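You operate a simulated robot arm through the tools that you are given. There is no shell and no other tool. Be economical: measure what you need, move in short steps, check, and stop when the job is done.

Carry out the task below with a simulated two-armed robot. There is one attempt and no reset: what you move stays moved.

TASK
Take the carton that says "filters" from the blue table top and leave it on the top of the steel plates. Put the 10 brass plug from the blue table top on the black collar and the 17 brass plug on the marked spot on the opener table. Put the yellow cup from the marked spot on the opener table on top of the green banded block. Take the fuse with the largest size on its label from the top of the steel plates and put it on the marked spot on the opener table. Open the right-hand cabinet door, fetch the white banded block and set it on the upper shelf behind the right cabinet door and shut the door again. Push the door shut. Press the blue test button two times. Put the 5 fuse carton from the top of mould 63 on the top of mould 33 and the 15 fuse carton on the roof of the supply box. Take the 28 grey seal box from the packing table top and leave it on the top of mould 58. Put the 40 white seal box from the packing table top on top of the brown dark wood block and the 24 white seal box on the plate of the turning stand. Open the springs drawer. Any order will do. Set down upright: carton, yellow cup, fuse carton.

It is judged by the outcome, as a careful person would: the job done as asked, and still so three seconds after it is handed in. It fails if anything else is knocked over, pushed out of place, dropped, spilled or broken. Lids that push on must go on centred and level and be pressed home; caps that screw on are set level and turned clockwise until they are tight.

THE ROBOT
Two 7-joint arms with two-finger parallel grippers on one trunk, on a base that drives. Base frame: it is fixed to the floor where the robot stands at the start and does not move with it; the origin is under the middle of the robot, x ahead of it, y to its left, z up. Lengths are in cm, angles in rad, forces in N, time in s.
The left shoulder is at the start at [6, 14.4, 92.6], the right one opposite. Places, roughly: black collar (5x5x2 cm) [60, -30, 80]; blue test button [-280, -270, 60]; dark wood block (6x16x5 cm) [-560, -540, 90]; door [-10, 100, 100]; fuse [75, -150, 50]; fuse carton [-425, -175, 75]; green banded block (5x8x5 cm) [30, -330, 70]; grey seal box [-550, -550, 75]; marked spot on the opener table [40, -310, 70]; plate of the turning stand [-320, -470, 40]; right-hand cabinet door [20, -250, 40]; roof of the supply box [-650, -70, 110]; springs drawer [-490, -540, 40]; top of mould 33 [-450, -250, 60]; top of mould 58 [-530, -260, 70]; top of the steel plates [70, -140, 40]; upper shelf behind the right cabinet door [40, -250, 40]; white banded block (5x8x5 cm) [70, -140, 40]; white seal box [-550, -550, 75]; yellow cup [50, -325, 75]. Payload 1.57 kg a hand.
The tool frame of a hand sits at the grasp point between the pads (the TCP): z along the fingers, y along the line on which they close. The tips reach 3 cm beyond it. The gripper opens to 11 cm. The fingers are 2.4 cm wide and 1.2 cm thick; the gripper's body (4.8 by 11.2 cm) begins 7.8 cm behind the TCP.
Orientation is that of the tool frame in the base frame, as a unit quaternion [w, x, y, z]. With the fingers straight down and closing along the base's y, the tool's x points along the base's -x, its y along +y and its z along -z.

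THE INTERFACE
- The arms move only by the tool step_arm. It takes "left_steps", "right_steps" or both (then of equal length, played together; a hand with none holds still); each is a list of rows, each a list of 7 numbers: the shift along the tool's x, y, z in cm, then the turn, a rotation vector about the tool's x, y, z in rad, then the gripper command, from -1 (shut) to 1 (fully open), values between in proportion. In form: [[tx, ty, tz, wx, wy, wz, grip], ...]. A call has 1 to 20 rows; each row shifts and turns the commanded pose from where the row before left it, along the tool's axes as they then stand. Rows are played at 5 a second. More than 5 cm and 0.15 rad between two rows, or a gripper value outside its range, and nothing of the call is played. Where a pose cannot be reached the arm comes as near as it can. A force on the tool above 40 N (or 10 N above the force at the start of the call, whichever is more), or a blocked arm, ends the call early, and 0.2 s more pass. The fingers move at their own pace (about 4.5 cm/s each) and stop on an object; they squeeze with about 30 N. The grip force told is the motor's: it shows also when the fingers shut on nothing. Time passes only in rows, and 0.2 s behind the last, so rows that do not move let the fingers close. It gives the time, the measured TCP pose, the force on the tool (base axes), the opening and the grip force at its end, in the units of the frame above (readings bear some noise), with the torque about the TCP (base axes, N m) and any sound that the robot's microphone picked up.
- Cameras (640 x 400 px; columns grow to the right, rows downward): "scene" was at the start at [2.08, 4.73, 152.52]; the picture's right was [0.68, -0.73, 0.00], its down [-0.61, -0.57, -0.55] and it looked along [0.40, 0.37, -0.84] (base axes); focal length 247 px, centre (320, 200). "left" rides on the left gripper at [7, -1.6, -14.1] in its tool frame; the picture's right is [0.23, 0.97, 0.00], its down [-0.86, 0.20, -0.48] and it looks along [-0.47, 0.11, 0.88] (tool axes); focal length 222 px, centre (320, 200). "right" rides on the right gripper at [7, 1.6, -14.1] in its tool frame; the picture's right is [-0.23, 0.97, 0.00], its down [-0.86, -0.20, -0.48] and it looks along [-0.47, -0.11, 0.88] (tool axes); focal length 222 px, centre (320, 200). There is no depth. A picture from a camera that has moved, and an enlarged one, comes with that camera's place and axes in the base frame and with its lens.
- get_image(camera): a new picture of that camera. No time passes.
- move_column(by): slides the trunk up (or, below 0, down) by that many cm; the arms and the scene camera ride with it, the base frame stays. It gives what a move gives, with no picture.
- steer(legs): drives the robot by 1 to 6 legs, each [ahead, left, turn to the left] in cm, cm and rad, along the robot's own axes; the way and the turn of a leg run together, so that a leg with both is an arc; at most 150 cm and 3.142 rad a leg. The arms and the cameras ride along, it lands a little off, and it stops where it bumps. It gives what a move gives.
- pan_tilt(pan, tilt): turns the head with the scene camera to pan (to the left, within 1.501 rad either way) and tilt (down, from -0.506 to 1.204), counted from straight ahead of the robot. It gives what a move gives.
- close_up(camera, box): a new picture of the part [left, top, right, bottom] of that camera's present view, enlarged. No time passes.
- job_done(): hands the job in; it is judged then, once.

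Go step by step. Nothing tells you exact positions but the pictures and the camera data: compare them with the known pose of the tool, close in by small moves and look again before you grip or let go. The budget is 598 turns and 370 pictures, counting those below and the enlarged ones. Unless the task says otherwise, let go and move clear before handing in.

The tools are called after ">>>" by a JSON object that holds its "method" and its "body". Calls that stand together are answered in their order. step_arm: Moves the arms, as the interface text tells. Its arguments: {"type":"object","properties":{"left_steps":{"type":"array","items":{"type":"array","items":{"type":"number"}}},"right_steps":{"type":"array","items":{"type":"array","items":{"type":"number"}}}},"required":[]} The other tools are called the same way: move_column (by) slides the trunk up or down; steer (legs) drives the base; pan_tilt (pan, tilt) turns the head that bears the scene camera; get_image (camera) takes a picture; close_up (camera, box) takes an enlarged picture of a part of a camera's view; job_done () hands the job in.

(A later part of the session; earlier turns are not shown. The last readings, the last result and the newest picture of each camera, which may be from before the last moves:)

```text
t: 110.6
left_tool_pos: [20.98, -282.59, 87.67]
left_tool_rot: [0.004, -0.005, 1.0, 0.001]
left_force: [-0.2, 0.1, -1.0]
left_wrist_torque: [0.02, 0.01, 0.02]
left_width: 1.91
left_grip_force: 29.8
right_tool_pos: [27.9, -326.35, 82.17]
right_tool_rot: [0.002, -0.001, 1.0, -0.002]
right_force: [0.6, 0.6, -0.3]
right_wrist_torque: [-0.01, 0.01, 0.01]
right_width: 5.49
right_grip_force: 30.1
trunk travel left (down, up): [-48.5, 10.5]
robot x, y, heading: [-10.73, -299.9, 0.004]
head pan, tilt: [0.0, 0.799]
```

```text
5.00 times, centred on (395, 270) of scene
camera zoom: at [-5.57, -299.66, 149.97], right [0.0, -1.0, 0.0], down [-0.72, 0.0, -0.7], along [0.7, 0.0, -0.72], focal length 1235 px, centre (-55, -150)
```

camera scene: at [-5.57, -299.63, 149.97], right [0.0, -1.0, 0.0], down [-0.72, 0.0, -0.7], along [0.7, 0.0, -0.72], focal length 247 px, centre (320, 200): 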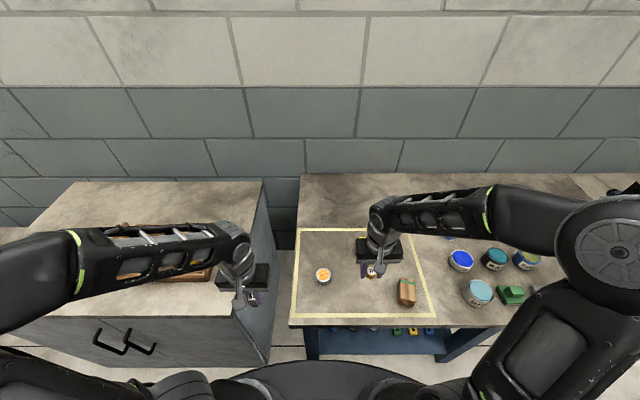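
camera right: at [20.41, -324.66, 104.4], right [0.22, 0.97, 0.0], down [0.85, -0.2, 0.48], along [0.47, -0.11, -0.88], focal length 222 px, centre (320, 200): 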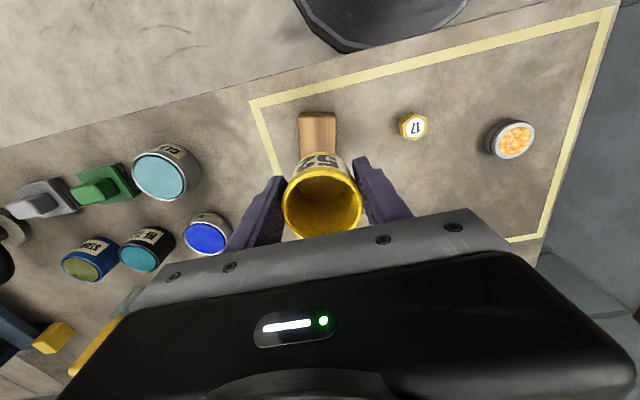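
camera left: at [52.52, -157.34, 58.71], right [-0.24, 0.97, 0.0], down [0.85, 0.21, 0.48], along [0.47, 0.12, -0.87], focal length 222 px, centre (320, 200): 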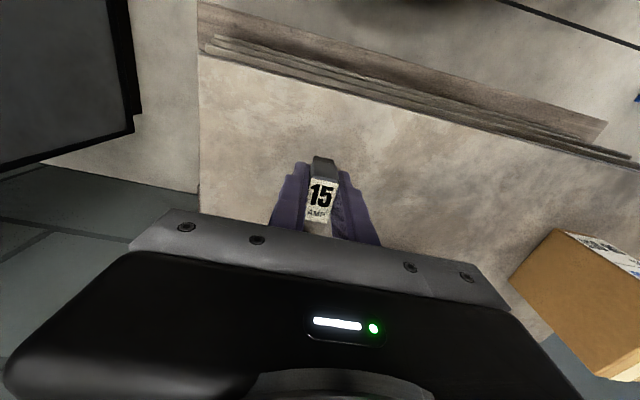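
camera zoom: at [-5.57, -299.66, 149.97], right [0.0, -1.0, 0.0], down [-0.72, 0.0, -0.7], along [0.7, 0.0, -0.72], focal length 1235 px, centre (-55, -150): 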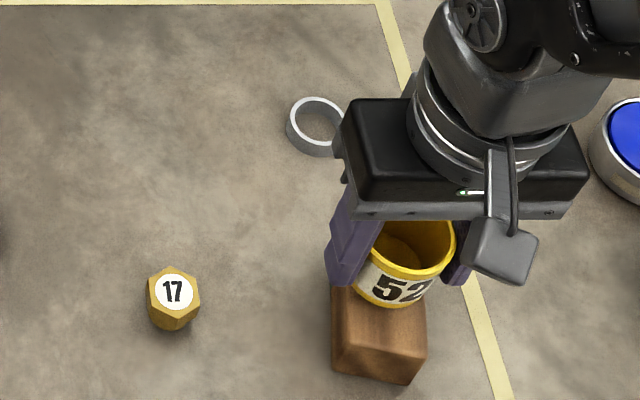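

>>> {"method": "step_arm", "body": {"right_steps": [[0.8, -0.4, 0, 0, 0, 0, -1], [0, 0, 0.3, 0, 0, 0, -1], [0, 0, 0.3, 0, 0, 0, -1], [0, 0, 0.3, 0, 0, 0, -1], [0, 0, 0.3, 0, 0, 0, -1]]}}

>>> {"method": "close_up", "body": {"camera": "scene", "box": [360, 230, 430, 310]}}

>>> {"method": "close_up", "body": {"camera": "right", "box": [240, 80, 400, 240]}}

```text
t: 111.8
left_tool_pos: [20.85, -282.62, 87.63]
left_tool_rot: [0.003, -0.004, 1.0, 0.001]
left_force: [0.1, -0.5, -0.8]
left_wrist_torque: [-0.02, 0.0, -0.03]
left_width: 1.91
left_grip_force: 29.8
right_tool_pos: [27.09, -326.7, 81.02]
right_tool_rot: [0.0, 0.0, 1.0, -0.001]
right_force: [-0.7, 0.0, -0.7]
right_wrist_torque: [0.02, 0.01, -0.04]
right_width: 5.45
right_grip_force: 30.1
trunk travel left (down, up): [-48.5, 10.5]
robot x, y, heading: [-10.78, -299.81, -0.006]
head pan, tilt: [0.0, 0.799]
```

```text
5.00 times, centred on (395, 270) of scene
camera zoom: at [-5.62, -299.65, 149.97], right [0.0, -1.0, 0.0], down [-0.72, 0.0, -0.7], along [0.7, 0.0, -0.72], focal length 1235 px, centre (-55, -150)
```

zoom: 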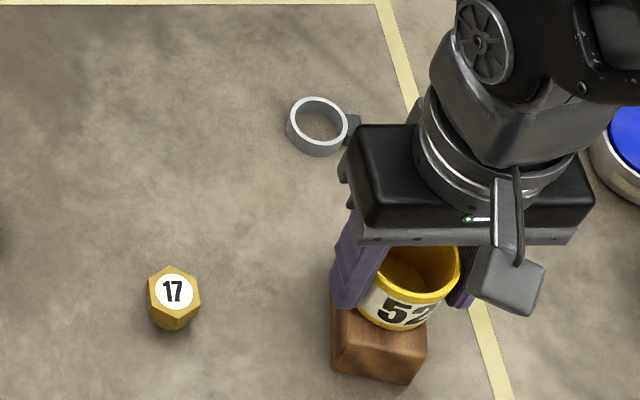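

```text
2.50 times, centred on (320, 160) of right
camera zoom: at [19.99, -325.07, 95.2], right [0.22, 0.97, 0.0], down [0.85, -0.2, 0.48], along [0.47, -0.11, -0.88], focal length 555 px, centre (320, 300)
```

zoom: 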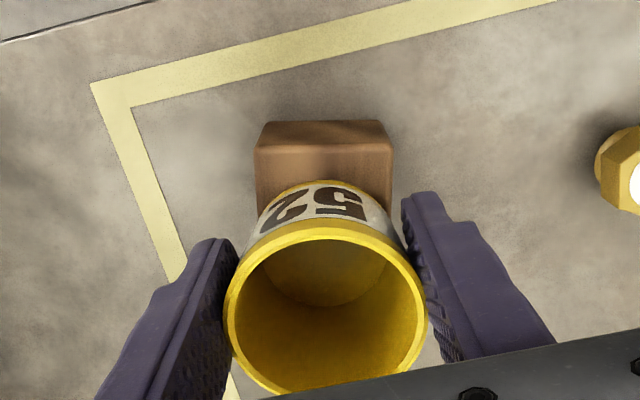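

>>> {"method": "step_arm", "body": {"right_steps": [[0, 0, 0.3, 0, 0, 0, -1], [0, 0, 0.3, 0, 0, 0, -1], [0, 0, 0.3, 0, 0, 0, -1]]}}

```text
t: 112.6
left_tool_pos: [20.69, -282.56, 87.69]
left_tool_rot: [0.004, -0.005, 1.0, 0.002]
left_force: [0.3, -0.4, -1.0]
left_wrist_torque: [-0.01, 0.0, 0.05]
left_width: 1.93
left_grip_force: 29.9
right_tool_pos: [27.18, -326.8, 80.23]
right_tool_rot: [0.003, -0.001, 1.0, -0.002]
right_force: [0.3, -1.5, 22.0]
right_wrist_torque: [0.04, -0.25, 0.05]
right_width: 5.46
right_grip_force: 30.6
trunk travel left (down, up): [-48.5, 10.5]
robot x, y, heading: [-10.44, -299.7, -0.004]
head pan, tilt: [0.0, 0.799]
```

>>> {"method": "step_arm", "body": {"right_steps": [[0, 0, -0.2, 0, 0, 0, -1], [0, 0, 0, 0, 0, 0, 0.1], [0, 0, 0, 0, 0, 0, 0.5], [0, 0, 0, 0, 0, 0, 0.5], [0, 0, -4, 0, 0, 0, 0.5], [0, 0, -4.5, 0, 0, 0, 0.5], [0, 0, -4, 0, 0, 0, 0.5]]}}

>>> {"method": "close_up", "body": {"camera": "scene", "box": [300, 200, 440, 320]}}

>>> {"method": "get_image", "body": {"camera": "right"}}

```text
t: 114.2
left_tool_pos: [20.94, -282.53, 87.61]
left_tool_rot: [0.004, -0.004, 1.0, 0.001]
left_force: [0.4, 0.0, -1.3]
left_wrist_torque: [0.0, -0.06, 0.0]
left_width: 1.92
left_grip_force: 29.8
right_tool_pos: [26.98, -326.75, 92.83]
right_tool_rot: [0.001, -0.002, 1.0, -0.001]
right_force: [0.2, -0.4, -0.2]
right_wrist_torque: [-0.01, 0.01, 0.0]
right_width: 8.28
right_grip_force: 0.0
trunk travel left (down, up): [-48.5, 10.5]
robot x, y, heading: [-10.57, -299.79, -0.001]
head pan, tilt: [0.0, 0.799]
```

```text
3.33 times, centred on (370, 260) of scene
camera zoom: at [-5.67, -299.64, 149.97], right [0.0, -1.0, 0.0], down [-0.72, 0.0, -0.7], along [0.7, 0.0, -0.72], focal length 824 px, centre (153, 0)
```

zoom: 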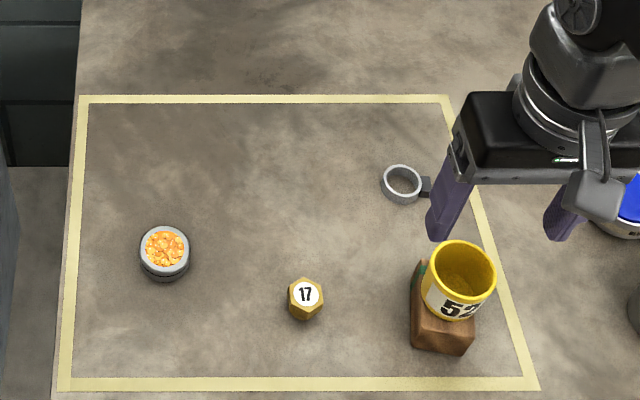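

```text
271 pictures are left
camera right: at [19.91, -325.04, 106.97], right [0.22, 0.97, 0.0], down [0.85, -0.2, 0.48], along [0.47, -0.11, -0.88], focal length 222 px, centre (320, 200)
```

right: 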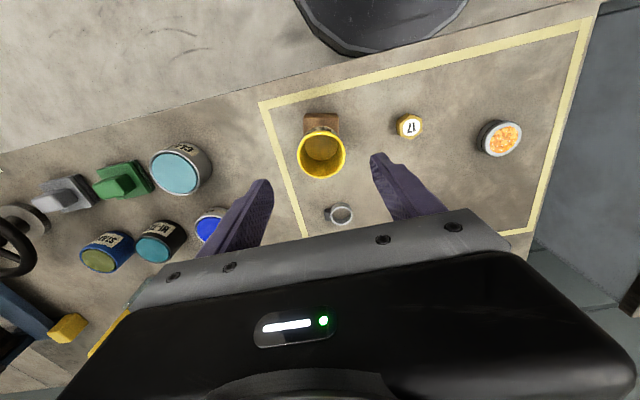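

>>> {"method": "step_arm", "body": {"left_steps": [[-4.2, -2.9, 0, 0, 0, 0, -1], [-4.2, -2.9, 0, 0, 0, 0, -1], [-4.2, -2.9, 0, 0, 0, 0, -1], [-4.2, -2.9, 0, 0, 0, 0, -1], [-4.2, -2.9, 0, 0, 0, 0, -1], [-4.2, -2.9, 0, 0, 0, 0, -1]]}}

>>> {"method": "get_image", "body": {"camera": "left"}}

>>> {"method": "get_image", "body": {"camera": "scene"}}

```text
refused: row 1 steps farther than a row can; nothing moved
```

```text
270 pictures are left
camera left: at [13.81, -284.22, 101.6], right [-0.24, 0.97, 0.0], down [0.85, 0.21, 0.49], along [0.47, 0.11, -0.87], focal length 222 px, centre (320, 200)
```

left: 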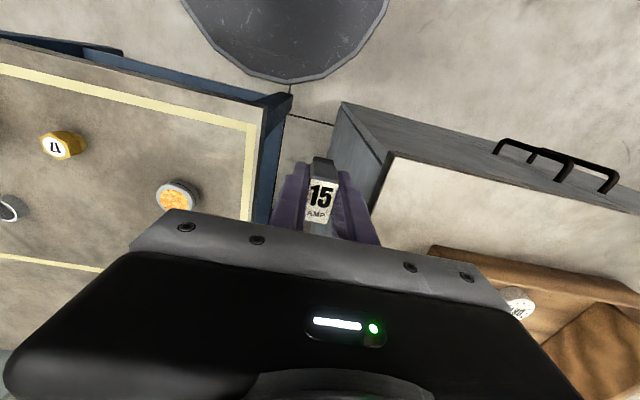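

```text
269 pictures are left
camera scene: at [-5.67, -299.64, 149.97], right [0.0, -1.0, 0.0], down [-0.72, 0.0, -0.7], along [0.7, 0.0, -0.72], focal length 247 px, centre (320, 200)
```

scene: 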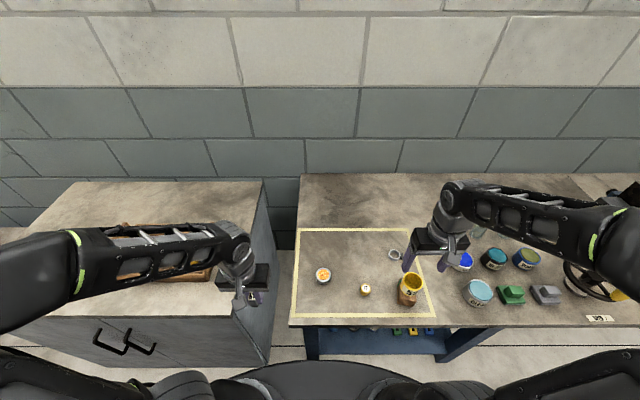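

>>> {"method": "step_arm", "body": {"left_steps": [[-4.1, -2.6, 0, 0, 0, 0, -1], [-4.1, -2.6, 0, 0, 0, 0, -1], [-4.1, -2.6, 0, 0, 0, 0, -1], [-4.1, -2.6, 0, 0, 0, 0, -1], [-4.1, -2.6, 0, 0, 0, 0, -1], [-4.1, -2.6, 0, 0, 0, 0, -1], [-1, -2.5, 0, 0, 0, 0, -1], [0, 0, 4, 0, 0, 0, -1]]}}

>>> {"method": "get_image", "body": {"camera": "left"}}

```text
t: 116.0
left_tool_pos: [46.81, -300.55, 83.63]
left_tool_rot: [0.003, -0.004, 1.0, 0.001]
left_force: [0.5, 0.1, 0.0]
left_wrist_torque: [-0.02, 0.01, 0.01]
left_width: 1.9
left_grip_force: 29.6
right_tool_pos: [27.16, -326.81, 92.75]
right_tool_rot: [0.001, -0.001, 1.0, -0.001]
right_force: [-0.5, -0.1, 0.6]
right_wrist_torque: [0.01, 0.03, 0.03]
right_width: 8.26
right_grip_force: 0.0
trunk travel left (down, up): [-48.5, 10.5]
robot x, y, heading: [-10.45, -299.47, -0.003]
head pan, tilt: [0.0, 0.799]
```

```text
268 pictures are left
camera left: at [39.68, -302.13, 97.65], right [-0.24, 0.97, 0.0], down [0.85, 0.21, 0.48], along [0.47, 0.11, -0.87], focal length 222 px, centre (320, 200)
```

left: 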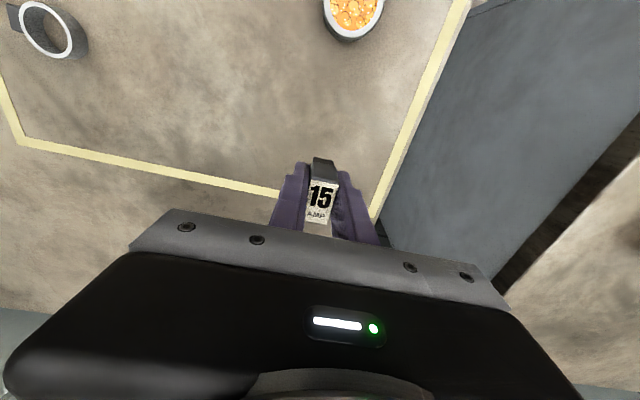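

>>> {"method": "step_arm", "body": {"left_steps": [[0, 0, 4, 0, 0, 0, -1], [0, 0, 3, 0, 0, 0, -1], [0, 0, 0.5, 0, 0, 0, -1], [0, 0, 0.4, 0, 0, 0, -1], [0, 0, 0.4, 0, 0, 0, -1], [0, 0, 0.4, 0, 0, 0, -1]]}}

```text
t: 117.4
left_tool_pos: [46.72, -300.39, 75.48]
left_tool_rot: [0.006, -0.005, 1.0, 0.0]
left_force: [-1.8, 2.1, 24.1]
left_wrist_torque: [0.01, -0.07, 0.0]
left_width: 1.97
left_grip_force: 30.0
right_tool_pos: [26.95, -326.66, 92.87]
right_tool_rot: [0.002, -0.001, 1.0, -0.001]
right_force: [-0.8, 1.7, -0.1]
right_wrist_torque: [0.04, -0.02, 0.02]
right_width: 8.24
right_grip_force: 0.0
trunk travel left (down, up): [-48.5, 10.5]
robot x, y, heading: [-10.88, -299.48, -0.002]
head pan, tilt: [0.0, 0.799]
```

>>> {"method": "step_arm", "body": {"left_steps": [[0, 0, -0.3, 0, 0, 0, -1], [0, 0, 0, 0, 0, 0, -0.4], [0, 0, 0, 0, 0, 0, 0], [0, 0, -4, 0, 0, 0, 0], [0, 0, -4.5, 0, 0, 0, 0], [0, 0, -4, 0, 0, 0, 0]]}}

>>> {"method": "get_image", "body": {"camera": "left"}}

>>> {"method": "close_up", "body": {"camera": "scene", "box": [60, 200, 440, 400]}}

```text
t: 118.8
left_tool_pos: [46.42, -300.48, 87.94]
left_tool_rot: [0.002, -0.004, 1.0, 0.001]
left_force: [0.2, 0.7, -0.3]
left_wrist_torque: [0.03, 0.0, 0.01]
left_width: 5.5
left_grip_force: 0.0
right_tool_pos: [27.04, -326.73, 92.77]
right_tool_rot: [0.002, -0.001, 1.0, -0.001]
right_force: [0.7, 0.9, -1.1]
right_wrist_torque: [0.0, 0.01, -0.04]
right_width: 8.25
right_grip_force: 0.1
trunk travel left (down, up): [-48.5, 10.5]
robot x, y, heading: [-10.54, -299.89, 0.002]
head pan, tilt: [0.0, 0.799]
```

```text
267 pictures are left
camera left: at [39.54, -302.1, 101.92], right [-0.24, 0.97, 0.0], down [0.85, 0.21, 0.48], along [0.47, 0.11, -0.87], focal length 222 px, centre (320, 200)
```

left: 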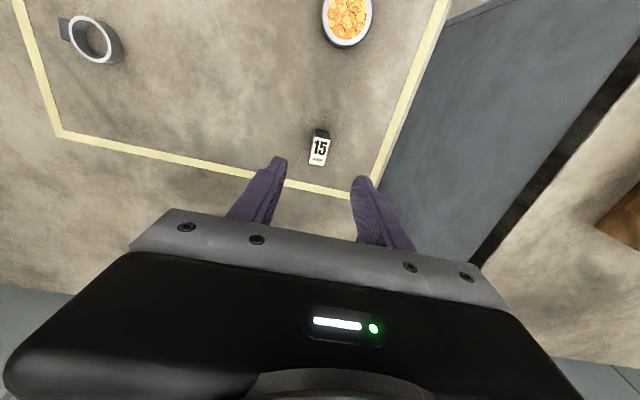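

```text
1.68 times, centred on (250, 300) of scene
camera zoom: at [-5.66, -299.65, 149.97], right [0.0, -1.0, 0.0], down [-0.72, 0.0, -0.7], along [0.7, 0.0, -0.72], focal length 416 px, centre (438, 32)
```

zoom: 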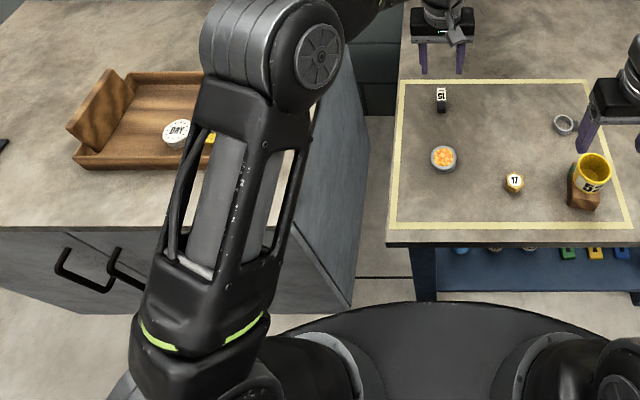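

>>> {"method": "step_arm", "body": {"left_steps": [[3.5, 3.3, -1, 0, 0, 0, 0.3], [3.5, 3.3, -1, 0, 0, 0, 0.3], [3.5, 3.3, -1, 0, 0, 0, 0.3], [3.5, 3.3, -1, 0, 0, 0, 0.3], [3.5, 3.3, 0, 0, 0, 0, 0.3], [3.5, 3.3, 0, 0, 0, 0, 0.3]]}}

>>> {"method": "steer", "body": {"legs": [[-9, 0, 0], [0, 75, 0], [0, 76, 0]]}}

>>> {"method": "pan_tilt", "body": {"pan": 0.0, "tilt": 0.9}}

>>> {"method": "get_image", "body": {"camera": "scene"}}

```text
t: 120.2
left_tool_pos: [25.2, -280.73, 91.94]
left_tool_rot: [0.004, -0.003, 1.0, 0.001]
left_force: [1.0, 0.0, 0.1]
left_wrist_torque: [0.02, 0.01, 0.01]
left_width: 7.14
left_grip_force: 0.1
right_tool_pos: [27.0, -326.75, 92.84]
right_tool_rot: [0.001, -0.001, 1.0, 0.0]
right_force: [-0.2, -0.1, 0.4]
right_wrist_torque: [-0.04, 0.02, 0.03]
right_width: 8.26
right_grip_force: 0.2
trunk travel left (down, up): [-48.5, 10.5]
robot x, y, heading: [-10.63, -299.49, -0.001]
head pan, tilt: [0.0, 0.799]
```

```text
t: 128.8
left_tool_pos: [16.09, -129.14, 91.81]
left_tool_rot: [0.003, -0.005, 1.0, 0.001]
left_force: [-0.1, 0.2, 0.3]
left_wrist_torque: [-0.02, 0.01, 0.01]
left_width: 7.18
left_grip_force: 0.1
right_tool_pos: [17.86, -175.07, 92.8]
right_tool_rot: [0.001, -0.002, 1.0, -0.002]
right_force: [0.5, -0.1, -0.3]
right_wrist_torque: [-0.01, 0.02, 0.0]
right_width: 8.26
right_grip_force: 0.0
trunk travel left (down, up): [-48.5, 10.5]
robot x, y, heading: [-19.75, -147.85, 0.0]
head pan, tilt: [0.0, 0.799]
```

```text
t: 129.4
left_tool_pos: [16.12, -129.1, 91.89]
left_tool_rot: [0.004, -0.005, 1.0, 0.001]
left_force: [-0.4, -0.5, -0.3]
left_wrist_torque: [0.0, -0.01, -0.01]
left_width: 7.14
left_grip_force: 0.0
right_tool_pos: [17.89, -175.16, 92.81]
right_tool_rot: [0.001, -0.003, 1.0, -0.001]
right_force: [-0.4, -0.5, -0.1]
right_wrist_torque: [-0.03, 0.0, 0.01]
right_width: 8.26
right_grip_force: 0.0
trunk travel left (down, up): [-48.5, 10.5]
robot x, y, heading: [-19.7, -148.1, 0.002]
head pan, tilt: [0.0, 0.901]
```

```text
265 pictures are left
camera scene: at [-15.32, -148.08, 149.18], right [0.0, -1.0, 0.0], down [-0.78, 0.0, -0.62], along [0.62, 0.0, -0.78], focal length 247 px, centre (320, 200)
```

scene: 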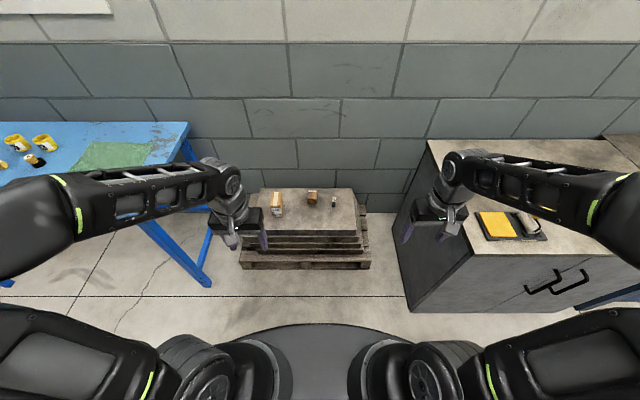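

>>> {"method": "step_arm", "body": {"left_steps": [[-4.5, -1.5, 0, 0, 0, 0, 0.3], [-4.5, -1.5, 0, 0, 0, 0, 0.3], [-4.5, -1.5, 0, 0, 0, 0, 0.3], [0, 0, 0, 0, -0.13, 0, 0.3], [0, 0, 0, 0, -0.13, 0, 0.3], [0, 0, 0, 0, -0.13, 0, 0.3], [0, 0, 0, 0, -0.13, 0, 0.3], [0, 0, 0, 0, -0.13, 0, 0.3], [0, 0, 0, 0, -0.13, 0, 0.3]]}}

>>> {"method": "steer", "body": {"legs": [[23, 0, 0]]}}

>>> {"method": "move_column", "body": {"by": -27}}

>>> {"method": "get_image", "body": {"camera": "left"}}

>>> {"method": "get_image", "body": {"camera": "scene"}}

```text
t: 131.4
left_tool_pos: [29.68, -133.56, 91.85]
left_tool_rot: [0.384, -0.004, 0.923, 0.003]
left_force: [0.1, -0.6, -0.7]
left_wrist_torque: [0.0, 0.02, 0.01]
left_width: 7.15
left_grip_force: 0.1
right_tool_pos: [17.84, -175.13, 92.73]
right_tool_rot: [0.001, -0.003, 1.0, -0.001]
right_force: [-0.3, 0.0, -0.5]
right_wrist_torque: [-0.05, 0.02, -0.03]
right_width: 8.27
right_grip_force: 0.1
trunk travel left (down, up): [-48.5, 10.5]
robot x, y, heading: [-19.72, -148.38, -0.001]
head pan, tilt: [0.0, 0.901]
```

```text
t: 133.2
left_tool_pos: [52.8, -133.46, 91.87]
left_tool_rot: [0.383, -0.005, 0.924, 0.003]
left_force: [0.8, 0.2, 0.1]
left_wrist_torque: [-0.02, 0.0, 0.02]
left_width: 7.15
left_grip_force: 0.1
right_tool_pos: [41.05, -175.11, 92.72]
right_tool_rot: [0.001, -0.003, 1.0, -0.001]
right_force: [-0.1, 0.4, -0.2]
right_wrist_torque: [-0.02, 0.0, 0.06]
right_width: 8.25
right_grip_force: 0.1
trunk travel left (down, up): [-48.5, 10.5]
robot x, y, heading: [3.33, -147.87, 0.0]
head pan, tilt: [0.0, 0.901]
```

```text
t: 135.9
left_tool_pos: [52.76, -133.41, 64.95]
left_tool_rot: [0.384, -0.005, 0.923, 0.003]
left_force: [-1.1, 0.3, 0.7]
left_wrist_torque: [-0.01, 0.01, 0.02]
left_width: 7.19
left_grip_force: 0.1
right_tool_pos: [41.05, -175.17, 65.75]
right_tool_rot: [0.001, -0.003, 1.0, -0.001]
right_force: [0.6, -0.2, -0.9]
right_wrist_torque: [-0.01, -0.01, -0.01]
right_width: 8.26
right_grip_force: 0.1
trunk travel left (down, up): [-21.5, 37.5]
robot x, y, heading: [3.13, -148.15, 0.001]
head pan, tilt: [0.0, 0.901]
```

```text
264 pictures are left
camera left: at [37.9, -135.2, 69.86], right [-0.17, 0.97, -0.16], down [0.26, 0.2, 0.94], along [0.95, 0.12, -0.29], focal length 222 px, centre (320, 200)
```

left: 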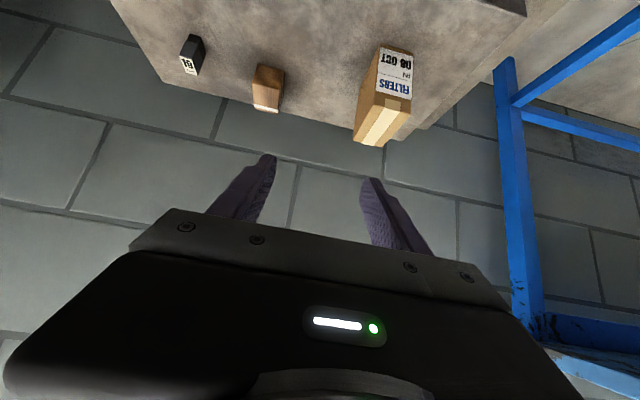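

```text
263 pictures are left
camera scene: at [7.74, -148.06, 122.18], right [0.0, -1.0, 0.0], down [-0.78, 0.0, -0.62], along [0.62, 0.0, -0.78], focal length 247 px, centre (320, 200)
```

scene: 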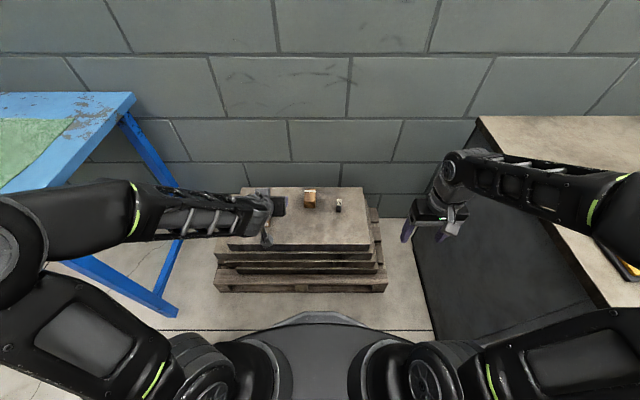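

>>> {"method": "step_arm", "body": {"left_steps": [[0, -4.9, 0, 0, 0, 0, 0.3], [0, -4.9, 0, 0, 0, 0, 0.3], [1, 0, 4.8, 0, 0, 0, 0.3], [1, 0, 4.8, 0, 0, 0, 0.3], [1, 0, 4.8, 0, 0, 0, 0.3], [1, 0, 3.5, 0, 0, 0, 0.3]]}}

>>> {"method": "get_image", "body": {"camera": "left"}}

>>> {"method": "close_up", "body": {"camera": "scene", "box": [240, 160, 380, 260]}}

```text
t: 137.3
left_tool_pos: [62.7, -143.08, 49.56]
left_tool_rot: [0.385, -0.006, 0.923, 0.003]
left_force: [-0.1, -0.7, 0.9]
left_wrist_torque: [0.04, -0.01, 0.01]
left_width: 7.17
left_grip_force: 0.1
right_tool_pos: [41.03, -175.12, 65.89]
right_tool_rot: [0.001, -0.002, 1.0, -0.001]
right_force: [0.2, 0.2, 0.6]
right_wrist_torque: [-0.01, 0.0, 0.02]
right_width: 8.23
right_grip_force: 0.0
trunk travel left (down, up): [-21.5, 37.5]
robot x, y, heading: [3.31, -148.21, 0.003]
head pan, tilt: [0.0, 0.901]
```

```text
262 pictures are left
camera left: at [47.81, -144.79, 54.36], right [-0.17, 0.97, -0.16], down [0.26, 0.2, 0.94], along [0.95, 0.12, -0.29], focal length 222 px, centre (320, 200)
```

left: 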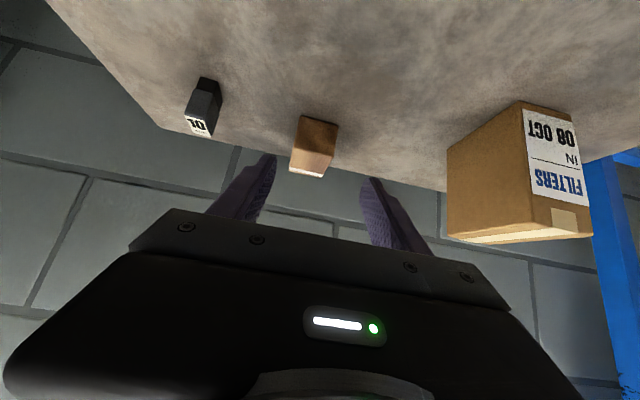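

```text
4.00 times, centred on (310, 210) of scene
camera zoom: at [7.75, -148.06, 122.18], right [0.0, -1.0, 0.0], down [-0.78, 0.0, -0.62], along [0.62, 0.0, -0.78], focal length 988 px, centre (360, 160)
```

zoom: 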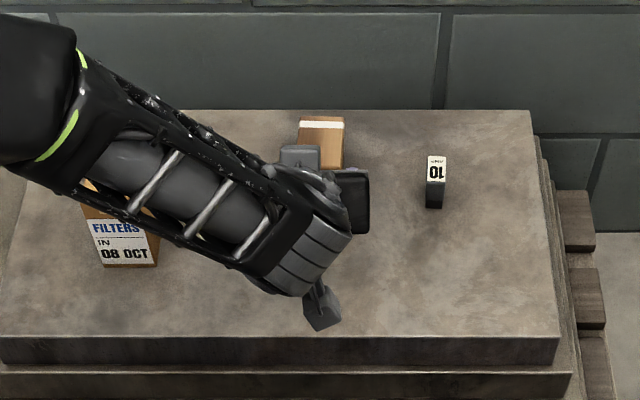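

>>> {"method": "step_arm", "body": {"left_steps": [[0.3, -0.4, 4, 0, 0, 0, 0.3], [0, 0, 4, 0, 0, 0, 0.3]]}}

>>> {"method": "get_image", "body": {"camera": "left"}}

```text
t: 137.9
left_tool_pos: [68.08, -143.43, 43.62]
left_tool_rot: [0.384, -0.004, 0.923, 0.003]
left_force: [0.9, 0.1, -0.5]
left_wrist_torque: [-0.05, 0.05, -0.01]
left_width: 7.15
left_grip_force: 0.1
right_tool_pos: [41.01, -175.08, 65.79]
right_tool_rot: [0.001, -0.003, 1.0, 0.0]
right_force: [0.0, 0.3, 0.0]
right_wrist_torque: [0.0, -0.02, -0.04]
right_width: 8.25
right_grip_force: 0.2
trunk travel left (down, up): [-21.5, 37.5]
robot x, y, heading: [3.21, -147.98, 0.004]
head pan, tilt: [0.0, 0.901]
```

```text
260 pictures are left
camera left: at [53.31, -145.19, 48.53], right [-0.17, 0.97, -0.16], down [0.26, 0.2, 0.94], along [0.95, 0.12, -0.29], focal length 222 px, centre (320, 200)
```

left: 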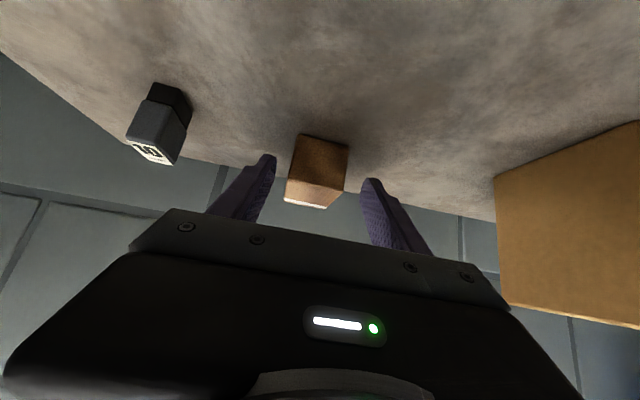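

>>> {"method": "step_arm", "body": {"left_steps": [[-1.1, 0, 2.7, 0, 0, 0, 0.3], [-1.1, 0, 2.7, 0, 0, 0, 0.3], [0, 0, 0, 0, 0, 0, -0.2], [0, 0, 0, 0, 0, 0, -1], [0, 0, 0, 0, 0, 0, -1]]}}

>>> {"method": "get_image", "body": {"camera": "left"}}

```text
t: 139.1
left_tool_pos: [73.5, -143.34, 41.27]
left_tool_rot: [0.383, -0.004, 0.924, 0.002]
left_force: [-0.2, 0.0, -0.1]
left_wrist_torque: [-0.02, -0.04, -0.02]
left_width: 4.76
left_grip_force: 25.9
right_tool_pos: [41.15, -175.04, 65.74]
right_tool_rot: [0.001, -0.003, 1.0, -0.001]
right_force: [0.1, -0.5, -0.2]
right_wrist_torque: [-0.02, 0.01, 0.0]
right_width: 8.25
right_grip_force: 0.1
trunk travel left (down, up): [-21.5, 37.5]
robot x, y, heading: [3.16, -148.3, 0.0]
head pan, tilt: [0.0, 0.901]
```

```text
259 pictures are left
camera left: at [58.72, -145.06, 46.25], right [-0.17, 0.97, -0.16], down [0.26, 0.2, 0.94], along [0.95, 0.12, -0.29], focal length 222 px, centre (320, 200)
```

left: 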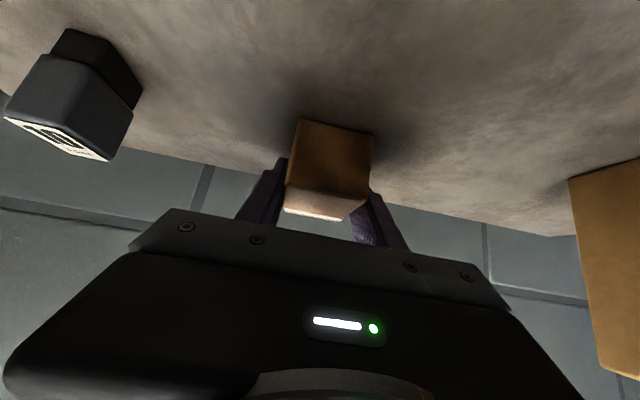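

>>> {"method": "step_arm", "body": {"left_steps": [[-2.8, 0, -2.8, 0, 0, 0, -1], [-2.8, 0, -2.8, 0, 0, 0, -1], [-2.8, 0, -2.8, 0, 0, 0, -1], [-2.8, 0, -2.8, 0, 0, 0, -1]]}}

>>> {"method": "get_image", "body": {"camera": "left"}}

```text
t: 140.1
left_tool_pos: [73.3, -143.29, 57.33]
left_tool_rot: [0.383, -0.005, 0.924, 0.003]
left_force: [-0.6, 0.2, -1.3]
left_wrist_torque: [0.02, 0.01, -0.01]
left_width: 4.75
left_grip_force: 30.5
right_tool_pos: [41.14, -175.05, 65.81]
right_tool_rot: [0.0, -0.003, 1.0, -0.001]
right_force: [-0.3, 0.1, -0.7]
right_wrist_torque: [-0.03, 0.02, -0.01]
right_width: 8.25
right_grip_force: 0.0
trunk travel left (down, up): [-21.5, 37.5]
robot x, y, heading: [2.85, -147.96, -0.001]
head pan, tilt: [0.0, 0.901]
```

```text
258 pictures are left
camera left: at [58.5, -145.13, 62.18], right [-0.17, 0.97, -0.16], down [0.26, 0.2, 0.94], along [0.95, 0.12, -0.29], focal length 222 px, centre (320, 200)
```

left: 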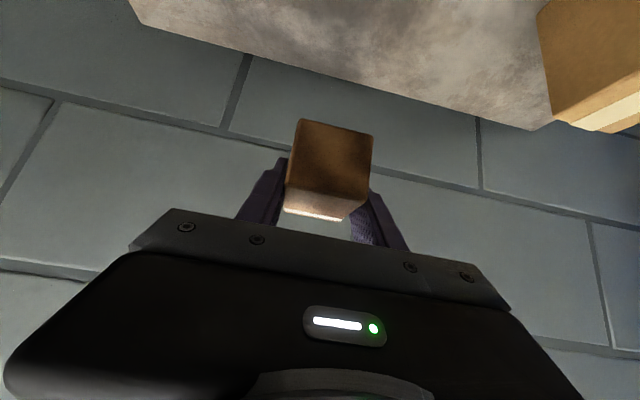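

>>> {"method": "steer", "body": {"legs": [[-35, 0, 0]]}}

>>> {"method": "step_arm", "body": {"left_steps": [[3.17, 2, -3.19, 0, 0, 0, -1], [3.17, 2, -3.19, 0, 0, 0, -1], [3.17, 2, -3.19, 0, 0, 0, -1], [3.17, 2, -3.19, 0, 0, 0, -1], [3.17, 2, -3.19, 0, 0, 0, -1], [3.17, 2, -3.19, 0, 0, 0, -1]]}}

>>> {"method": "steer", "body": {"legs": [[0, -92, 0]]}}

>>> {"method": "get_image", "body": {"camera": "scene"}}

```text
t: 142.4
left_tool_pos: [38.5, -143.54, 57.15]
left_tool_rot: [0.384, -0.004, 0.923, 0.003]
left_force: [-0.2, -0.2, -0.5]
left_wrist_torque: [0.01, -0.03, -0.01]
left_width: 4.78
left_grip_force: 30.0
right_tool_pos: [6.11, -175.27, 65.8]
right_tool_rot: [0.001, -0.001, 1.0, -0.002]
right_force: [-0.3, -0.3, -0.5]
right_wrist_torque: [0.0, 0.02, -0.02]
right_width: 8.23
right_grip_force: 0.1
trunk travel left (down, up): [-21.5, 37.5]
robot x, y, heading: [-31.64, -147.94, -0.0]
head pan, tilt: [0.0, 0.901]
```

```text
t: 143.8
left_tool_pos: [16.34, -132.99, 56.96]
left_tool_rot: [0.383, -0.005, 0.924, 0.003]
left_force: [-0.4, 0.4, -1.0]
left_wrist_torque: [0.01, -0.03, 0.0]
left_width: 4.77
left_grip_force: 29.7
left hand out of reach, approached as far as the arm can: row 6
right_tool_pos: [5.9, -175.31, 65.76]
right_tool_rot: [0.001, -0.001, 1.0, 0.0]
right_force: [0.5, 0.4, 0.1]
right_wrist_torque: [0.0, 0.0, -0.01]
right_width: 8.25
right_grip_force: 0.1
trunk travel left (down, up): [-21.5, 37.5]
robot x, y, heading: [-31.77, -148.01, -0.005]
head pan, tilt: [0.0, 0.901]
```

```text
t: 147.1
left_tool_pos: [16.37, -194.21, 56.92]
left_tool_rot: [0.382, -0.023, 0.924, 0.016]
left_force: [0.1, 0.9, -0.8]
left_wrist_torque: [-0.01, 0.0, -0.02]
left_width: 4.74
left_grip_force: 29.9
right_tool_pos: [6.25, -237.89, 65.94]
right_tool_rot: [0.001, -0.004, 1.0, -0.001]
right_force: [-0.1, 0.1, 0.0]
right_wrist_torque: [-0.04, -0.01, -0.01]
right_width: 8.27
right_grip_force: 0.2
trunk travel left (down, up): [-21.5, 37.5]
robot x, y, heading: [-31.38, -210.83, 0.005]
head pan, tilt: [0.0, 0.901]
stopped in leg 1: the force on the tool passed its limit (the readings are from after the stop); the commanded pose is now the measured one
```

```text
257 pictures are left
camera scene: at [-27.11, -210.93, 122.18], right [0.01, -1.0, 0.0], down [-0.78, 0.0, -0.62], along [0.62, 0.0, -0.78], focal length 247 px, centre (320, 200)
```

scene: 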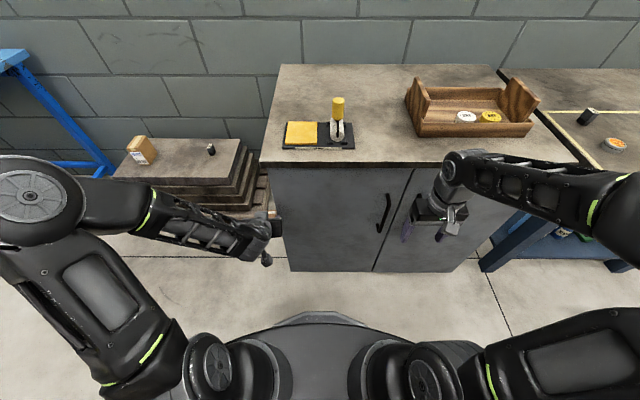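

>>> {"method": "steer", "body": {"legs": [[0, 4, 0], [-14, 0, 0], [0, -34, 0]]}}

>>> {"method": "get_image", "body": {"camera": "scene"}}

>>> {"method": "get_image", "body": {"camera": "left"}}

```text
t: 150.8
left_tool_pos: [2.67, -224.26, 56.81]
left_tool_rot: [0.383, -0.022, 0.923, 0.016]
left_force: [-0.6, -0.6, -1.3]
left_wrist_torque: [-0.02, 0.01, -0.02]
left_width: 4.8
left_grip_force: 30.3
right_tool_pos: [-7.38, -267.87, 65.63]
right_tool_rot: [0.001, -0.006, 1.0, -0.001]
right_force: [-0.4, 0.5, -1.0]
right_wrist_torque: [-0.01, 0.0, 0.03]
right_width: 8.27
right_grip_force: 0.1
trunk travel left (down, up): [-21.5, 37.5]
robot x, y, heading: [-45.16, -241.07, 0.011]
head pan, tilt: [0.0, 0.901]
```

```text
256 pictures are left
camera scene: at [-40.85, -241.01, 122.18], right [0.01, -1.0, 0.0], down [-0.78, -0.01, -0.62], along [0.62, 0.0, -0.78], focal length 247 px, centre (320, 200)
```

scene: 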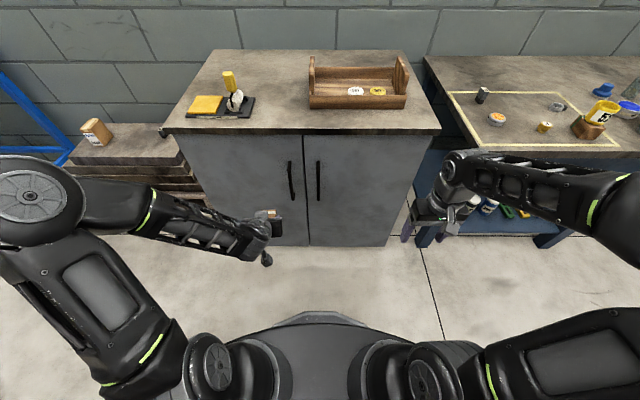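

```text
255 pictures are left
camera left: at [-12.11, -226.73, 61.79], right [-0.21, 0.97, -0.15], down [0.26, 0.2, 0.95], along [0.94, 0.16, -0.29], focal length 222 px, centre (320, 200)
```

left: 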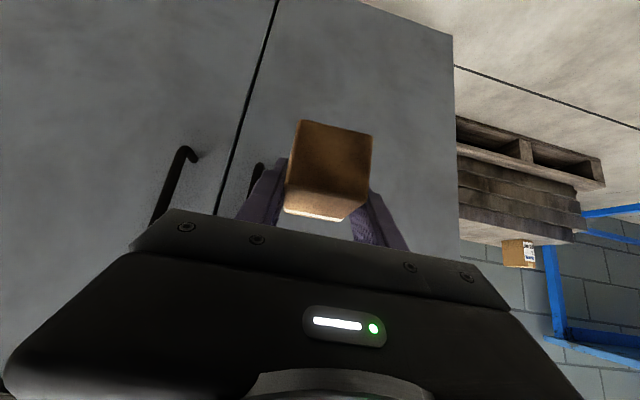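

>>> {"method": "steer", "body": {"legs": [[0, 9, -0.011]]}}

>>> {"method": "step_arm", "body": {"right_steps": [[0, 0, 0, 0, -0.131, 0, 0.2], [0, 0, 0, 0, -0.131, 0, 0.2], [0, 0, 0, 0, -0.131, 0, 0.2], [0, 0, 0, 0, -0.131, 0, 0.2], [0, 0, 0, 0, -0.131, 0, 0.2], [0, 0, 0, 0, -0.131, 0, 0.2], [0, 0, 0, 0, -0.131, 0, 0.2], [0, 0, 0, 0, -0.131, 0, 0.2], [-0.9, 3, 2.6, 0, 0, 0, 0.2], [-0.9, 3, 2.6, 0, 0, 0, 0.2], [-0.9, 3, 2.6, 0, 0, 0, 0.2], [-0.9, 3, 2.6, 0, 0, 0, 0.2], [-0.9, 3, 2.6, 0, 0, 0, 0.2], [-0.9, 3, 2.6, 0, 0, 0, 0.2]]}}

>>> {"method": "get_image", "body": {"camera": "right"}}

>>> {"method": "get_image", "body": {"camera": "scene"}}

```text
t: 151.9
left_tool_pos: [2.72, -215.65, 56.73]
left_tool_rot: [0.382, -0.018, 0.924, 0.014]
left_force: [-0.9, 0.2, -0.5]
left_wrist_torque: [0.02, 0.02, 0.03]
left_width: 4.75
left_grip_force: 29.8
right_tool_pos: [-7.83, -259.27, 65.7]
right_tool_rot: [0.002, 0.001, 1.0, 0.0]
right_force: [0.2, 0.0, -0.5]
right_wrist_torque: [-0.03, 0.01, 0.01]
right_width: 8.24
right_grip_force: 0.0
trunk travel left (down, up): [-21.5, 37.5]
robot x, y, heading: [-45.01, -232.11, -0.004]
head pan, tilt: [0.0, 0.901]
```

```text
t: 154.8
left_tool_pos: [2.48, -216.13, 57.08]
left_tool_rot: [0.385, -0.015, 0.923, 0.013]
left_force: [-0.5, 0.0, -1.5]
left_wrist_torque: [-0.01, 0.01, -0.02]
left_width: 4.76
left_grip_force: 29.7
right_tool_pos: [16.54, -247.73, 66.9]
right_tool_rot: [0.49, 0.0, 0.872, -0.001]
right_force: [-51.0, -4.5, 16.0]
right_wrist_torque: [0.52, -0.26, 1.33]
right_width: 6.14
right_grip_force: 0.0
right hand out of reach, approached as far as the arm can: row 4, 5, 6, 7, 8
trunk travel left (down, up): [-21.5, 37.5]
robot x, y, heading: [-45.65, -232.04, -0.011]
head pan, tilt: [0.0, 0.901]
stopped in row 14 (right hand): the force on the tool passed its limit (the readings are from after the stop); the commanded pose is now the measured one
```

```text
254 pictures are left
camera right: at [0.74, -246.04, 68.23], right [0.12, 0.97, 0.19], down [0.04, -0.2, 0.98], along [0.99, -0.11, -0.06], focal length 222 px, centre (320, 200)
```

right: 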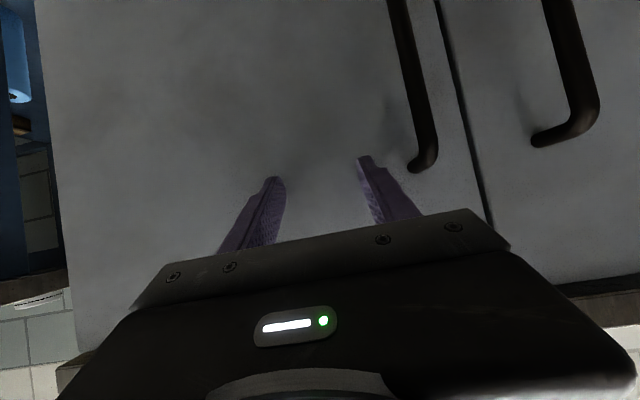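

```text
253 pictures are left
camera scene: at [-41.65, -232.02, 122.23], right [-0.01, -1.0, 0.0], down [-0.78, 0.01, -0.62], along [0.62, -0.01, -0.78], focal length 247 px, centre (320, 200)
```

scene: 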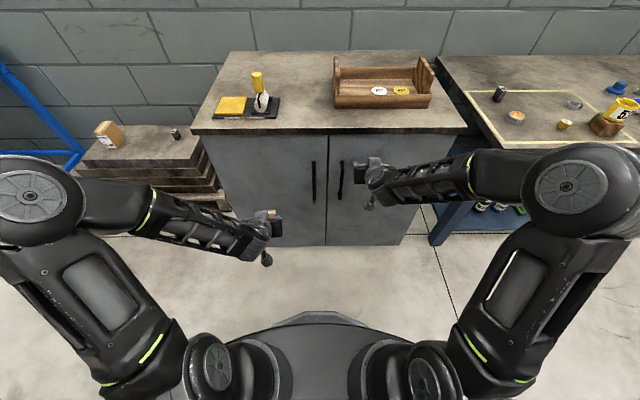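

>>> {"method": "step_arm", "body": {"right_steps": [[2.3, 0, -3.8, 0, 0, 0, 0.2], [2.5, 3.75, 1.5, 0, 0, 0, 0.2], [2.5, 3.75, 1.5, 0, 0, 0, 0.2]]}}

>>> {"method": "get_image", "body": {"camera": "right"}}

```text
t: 155.6
left_tool_pos: [2.68, -216.52, 56.86]
left_tool_rot: [0.383, -0.013, 0.924, 0.013]
left_force: [-0.2, -0.1, -0.6]
left_wrist_torque: [0.0, 0.01, 0.03]
left_width: 4.75
left_grip_force: 30.1
right_tool_pos: [13.18, -243.7, 62.49]
right_tool_rot: [0.502, 0.023, 0.864, -0.017]
right_force: [-11.0, -23.9, 8.5]
right_wrist_torque: [0.16, -0.2, -0.37]
right_width: 4.44
right_grip_force: 0.1
trunk travel left (down, up): [-21.5, 37.5]
robot x, y, heading: [-45.45, -232.32, -0.019]
head pan, tilt: [0.0, 0.901]
stopped in row 3 (right hand): the force on the tool passed its limit (the readings are from after the stop); the commanded pose is now the measured one
```

```text
252 pictures are left
camera right: at [-2.56, -241.18, 63.44], right [0.17, 0.97, 0.19], down [0.0, -0.19, 0.98], along [0.99, -0.16, -0.03], focal length 222 px, centre (320, 200)
```

right: 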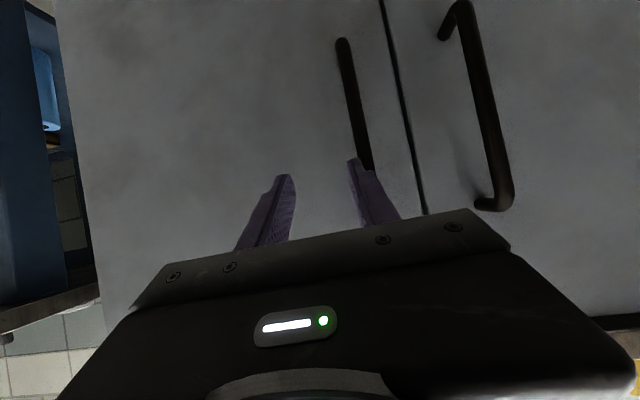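

>>> {"method": "step_arm", "body": {"right_steps": [[0, -1, 0, 0, 0, 0, 0.2], [2.3, 0, -3.8, 0, 0, 0, 0.2], [0, 4.9, 0, 0, 0, 0, 0.2]]}}

>>> {"method": "get_image", "body": {"camera": "right"}}

>>> {"method": "close_up", "body": {"camera": "scene", "box": [260, 120, 460, 260]}}

```text
t: 156.3
left_tool_pos: [2.84, -216.5, 56.81]
left_tool_rot: [0.382, -0.012, 0.924, 0.012]
left_force: [0.2, 0.3, -1.0]
left_wrist_torque: [0.01, -0.06, 0.01]
left_width: 4.75
left_grip_force: 29.9
right_tool_pos: [9.41, -244.51, 62.43]
right_tool_rot: [0.504, 0.031, 0.863, -0.022]
right_force: [5.6, -20.3, 6.3]
right_wrist_torque: [0.06, -0.27, -0.79]
right_width: 4.83
right_grip_force: 0.0
trunk travel left (down, up): [-21.5, 37.5]
robot x, y, heading: [-45.62, -232.41, -0.014]
head pan, tilt: [0.0, 0.901]
stopped in row 3 (right hand): the force on the tool passed its limit (the readings are from after the stop); the commanded pose is now the measured one
```

```text
251 pictures are left
camera right: at [-6.27, -241.56, 63.31], right [0.19, 0.96, 0.19], down [-0.01, -0.19, 0.98], along [0.98, -0.19, -0.02], focal length 222 px, centre (320, 200)
```

right: 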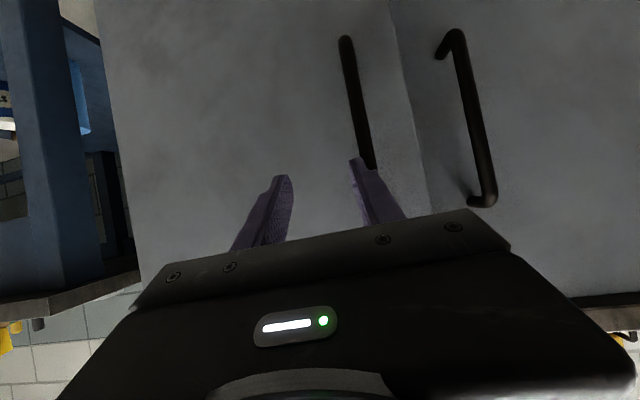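

```text
2.86 times, centred on (360, 190) of scene
camera zoom: at [-40.94, -232.34, 122.17], right [-0.01, -1.0, 0.0], down [-0.78, 0.01, -0.62], along [0.62, -0.01, -0.78], focal length 706 px, centre (206, 229)
```

zoom: 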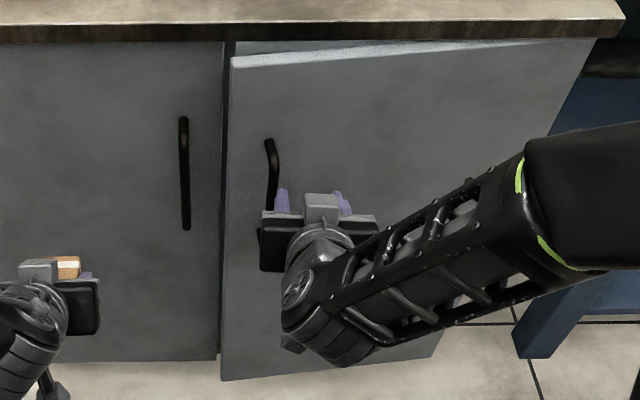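

>>> {"method": "step_arm", "body": {"right_steps": [[1.5, -1.5, -2.5, 0, 0, 0, 0.2], [1.6, -2, -2.7, 0, 0, 0, 0.2], [1.6, -2.2, -2.7, 0, 0, 0, 0.2], [1.6, -2.5, -2.6, 0, 0, 0, 0.2]]}}

>>> {"method": "get_image", "body": {"camera": "scene"}}

```text
t: 157.3
left_tool_pos: [2.78, -216.15, 56.97]
left_tool_rot: [0.383, -0.014, 0.924, 0.013]
left_force: [-0.5, 0.0, -1.7]
left_wrist_torque: [0.0, 0.0, -0.02]
left_width: 4.76
left_grip_force: 30.5
right_tool_pos: [6.03, -248.12, 61.19]
right_tool_rot: [0.501, 0.023, 0.865, -0.018]
right_force: [-0.3, 0.7, -1.0]
right_wrist_torque: [0.02, -0.03, -0.02]
right_width: 6.62
right_grip_force: 0.2
right hand out of reach, approached as far as the arm can: row 2, 3, 4
trunk travel left (down, up): [-21.5, 37.5]
robot x, y, heading: [-45.21, -232.04, -0.009]
head pan, tilt: [0.0, 0.901]
```

```text
249 pictures are left
camera scene: at [-40.99, -232.11, 122.17], right [-0.01, -1.0, 0.0], down [-0.78, 0.01, -0.62], along [0.62, -0.01, -0.78], focal length 247 px, centre (320, 200)
```

scene: 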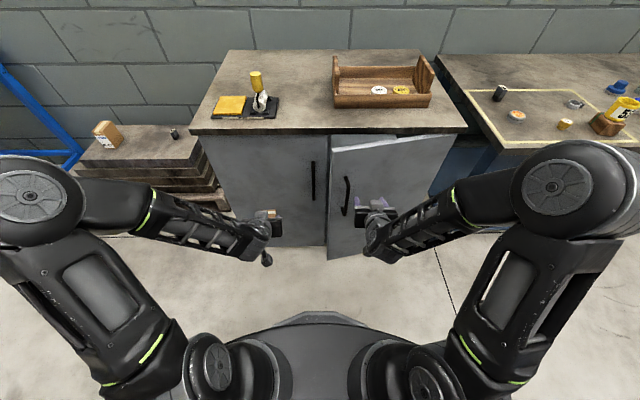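

>>> {"method": "steer", "body": {"legs": [[-6, 0, 0.01]]}}

>>> {"method": "step_arm", "body": {"right_steps": [[0, 4, 0, 0, 0, 0, -1], [0, 4, 0, 0, 0, 0, -1], [0, 3.2, 0, 0, 0, 0, -1]]}}

>>> {"method": "get_image", "body": {"camera": "right"}}

>>> {"method": "close_up", "body": {"camera": "scene", "box": [260, 100, 460, 260]}}

```text
t: 158.3
left_tool_pos: [-3.29, -215.7, 56.86]
left_tool_rot: [0.382, -0.018, 0.924, 0.014]
left_force: [0.0, 0.2, -1.7]
left_wrist_torque: [0.0, -0.03, -0.03]
left_width: 4.77
left_grip_force: 30.4
right_tool_pos: [0.14, -247.82, 61.2]
right_tool_rot: [0.501, 0.02, 0.865, -0.016]
right_force: [-0.3, -0.4, -0.2]
right_wrist_torque: [-0.01, -0.01, 0.0]
right_width: 6.59
right_grip_force: 0.0
trunk travel left (down, up): [-21.5, 37.5]
robot x, y, heading: [-51.71, -231.96, 0.001]
head pan, tilt: [0.0, 0.901]
```

```text
t: 159.1
left_tool_pos: [-3.46, -215.73, 56.8]
left_tool_rot: [0.382, -0.018, 0.924, 0.014]
left_force: [0.3, -0.7, -1.7]
left_wrist_torque: [0.0, 0.01, 0.01]
left_width: 4.78
left_grip_force: 30.2
right_tool_pos: [0.73, -236.66, 61.14]
right_tool_rot: [0.502, 0.02, 0.864, -0.016]
right_force: [-0.2, -0.2, 0.4]
right_wrist_torque: [-0.02, 0.01, 0.02]
right_width: 0.0
right_grip_force: 2.1
trunk travel left (down, up): [-21.5, 37.5]
robot x, y, heading: [-51.27, -231.43, -0.004]
head pan, tilt: [0.0, 0.901]
```

```text
248 pictures are left
camera right: at [-15.0, -234.07, 62.1], right [0.16, 0.97, 0.19], down [0.0, -0.19, 0.98], along [0.99, -0.16, -0.03], focal length 222 px, centre (320, 200)
```

right: 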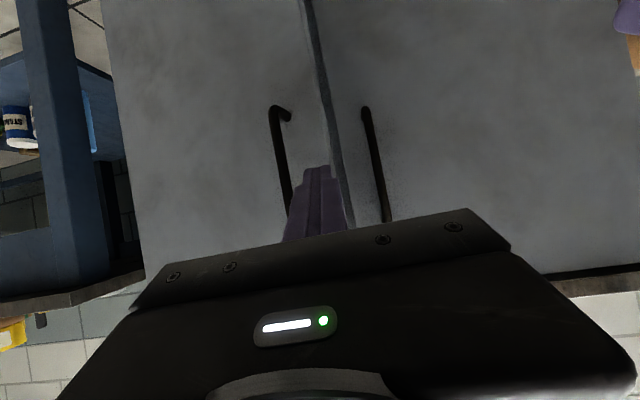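

```text
2.50 times, centred on (360, 180) of scene
camera zoom: at [-47.02, -232.07, 122.18], right [0.0, -1.0, 0.0], down [-0.78, 0.0, -0.62], along [0.62, 0.0, -0.78], focal length 618 px, centre (220, 250)
```

zoom: 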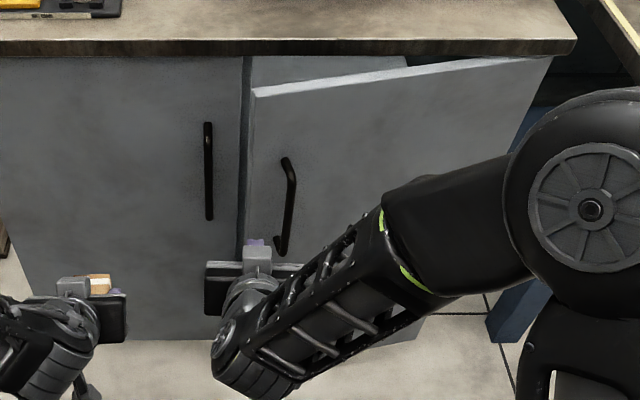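

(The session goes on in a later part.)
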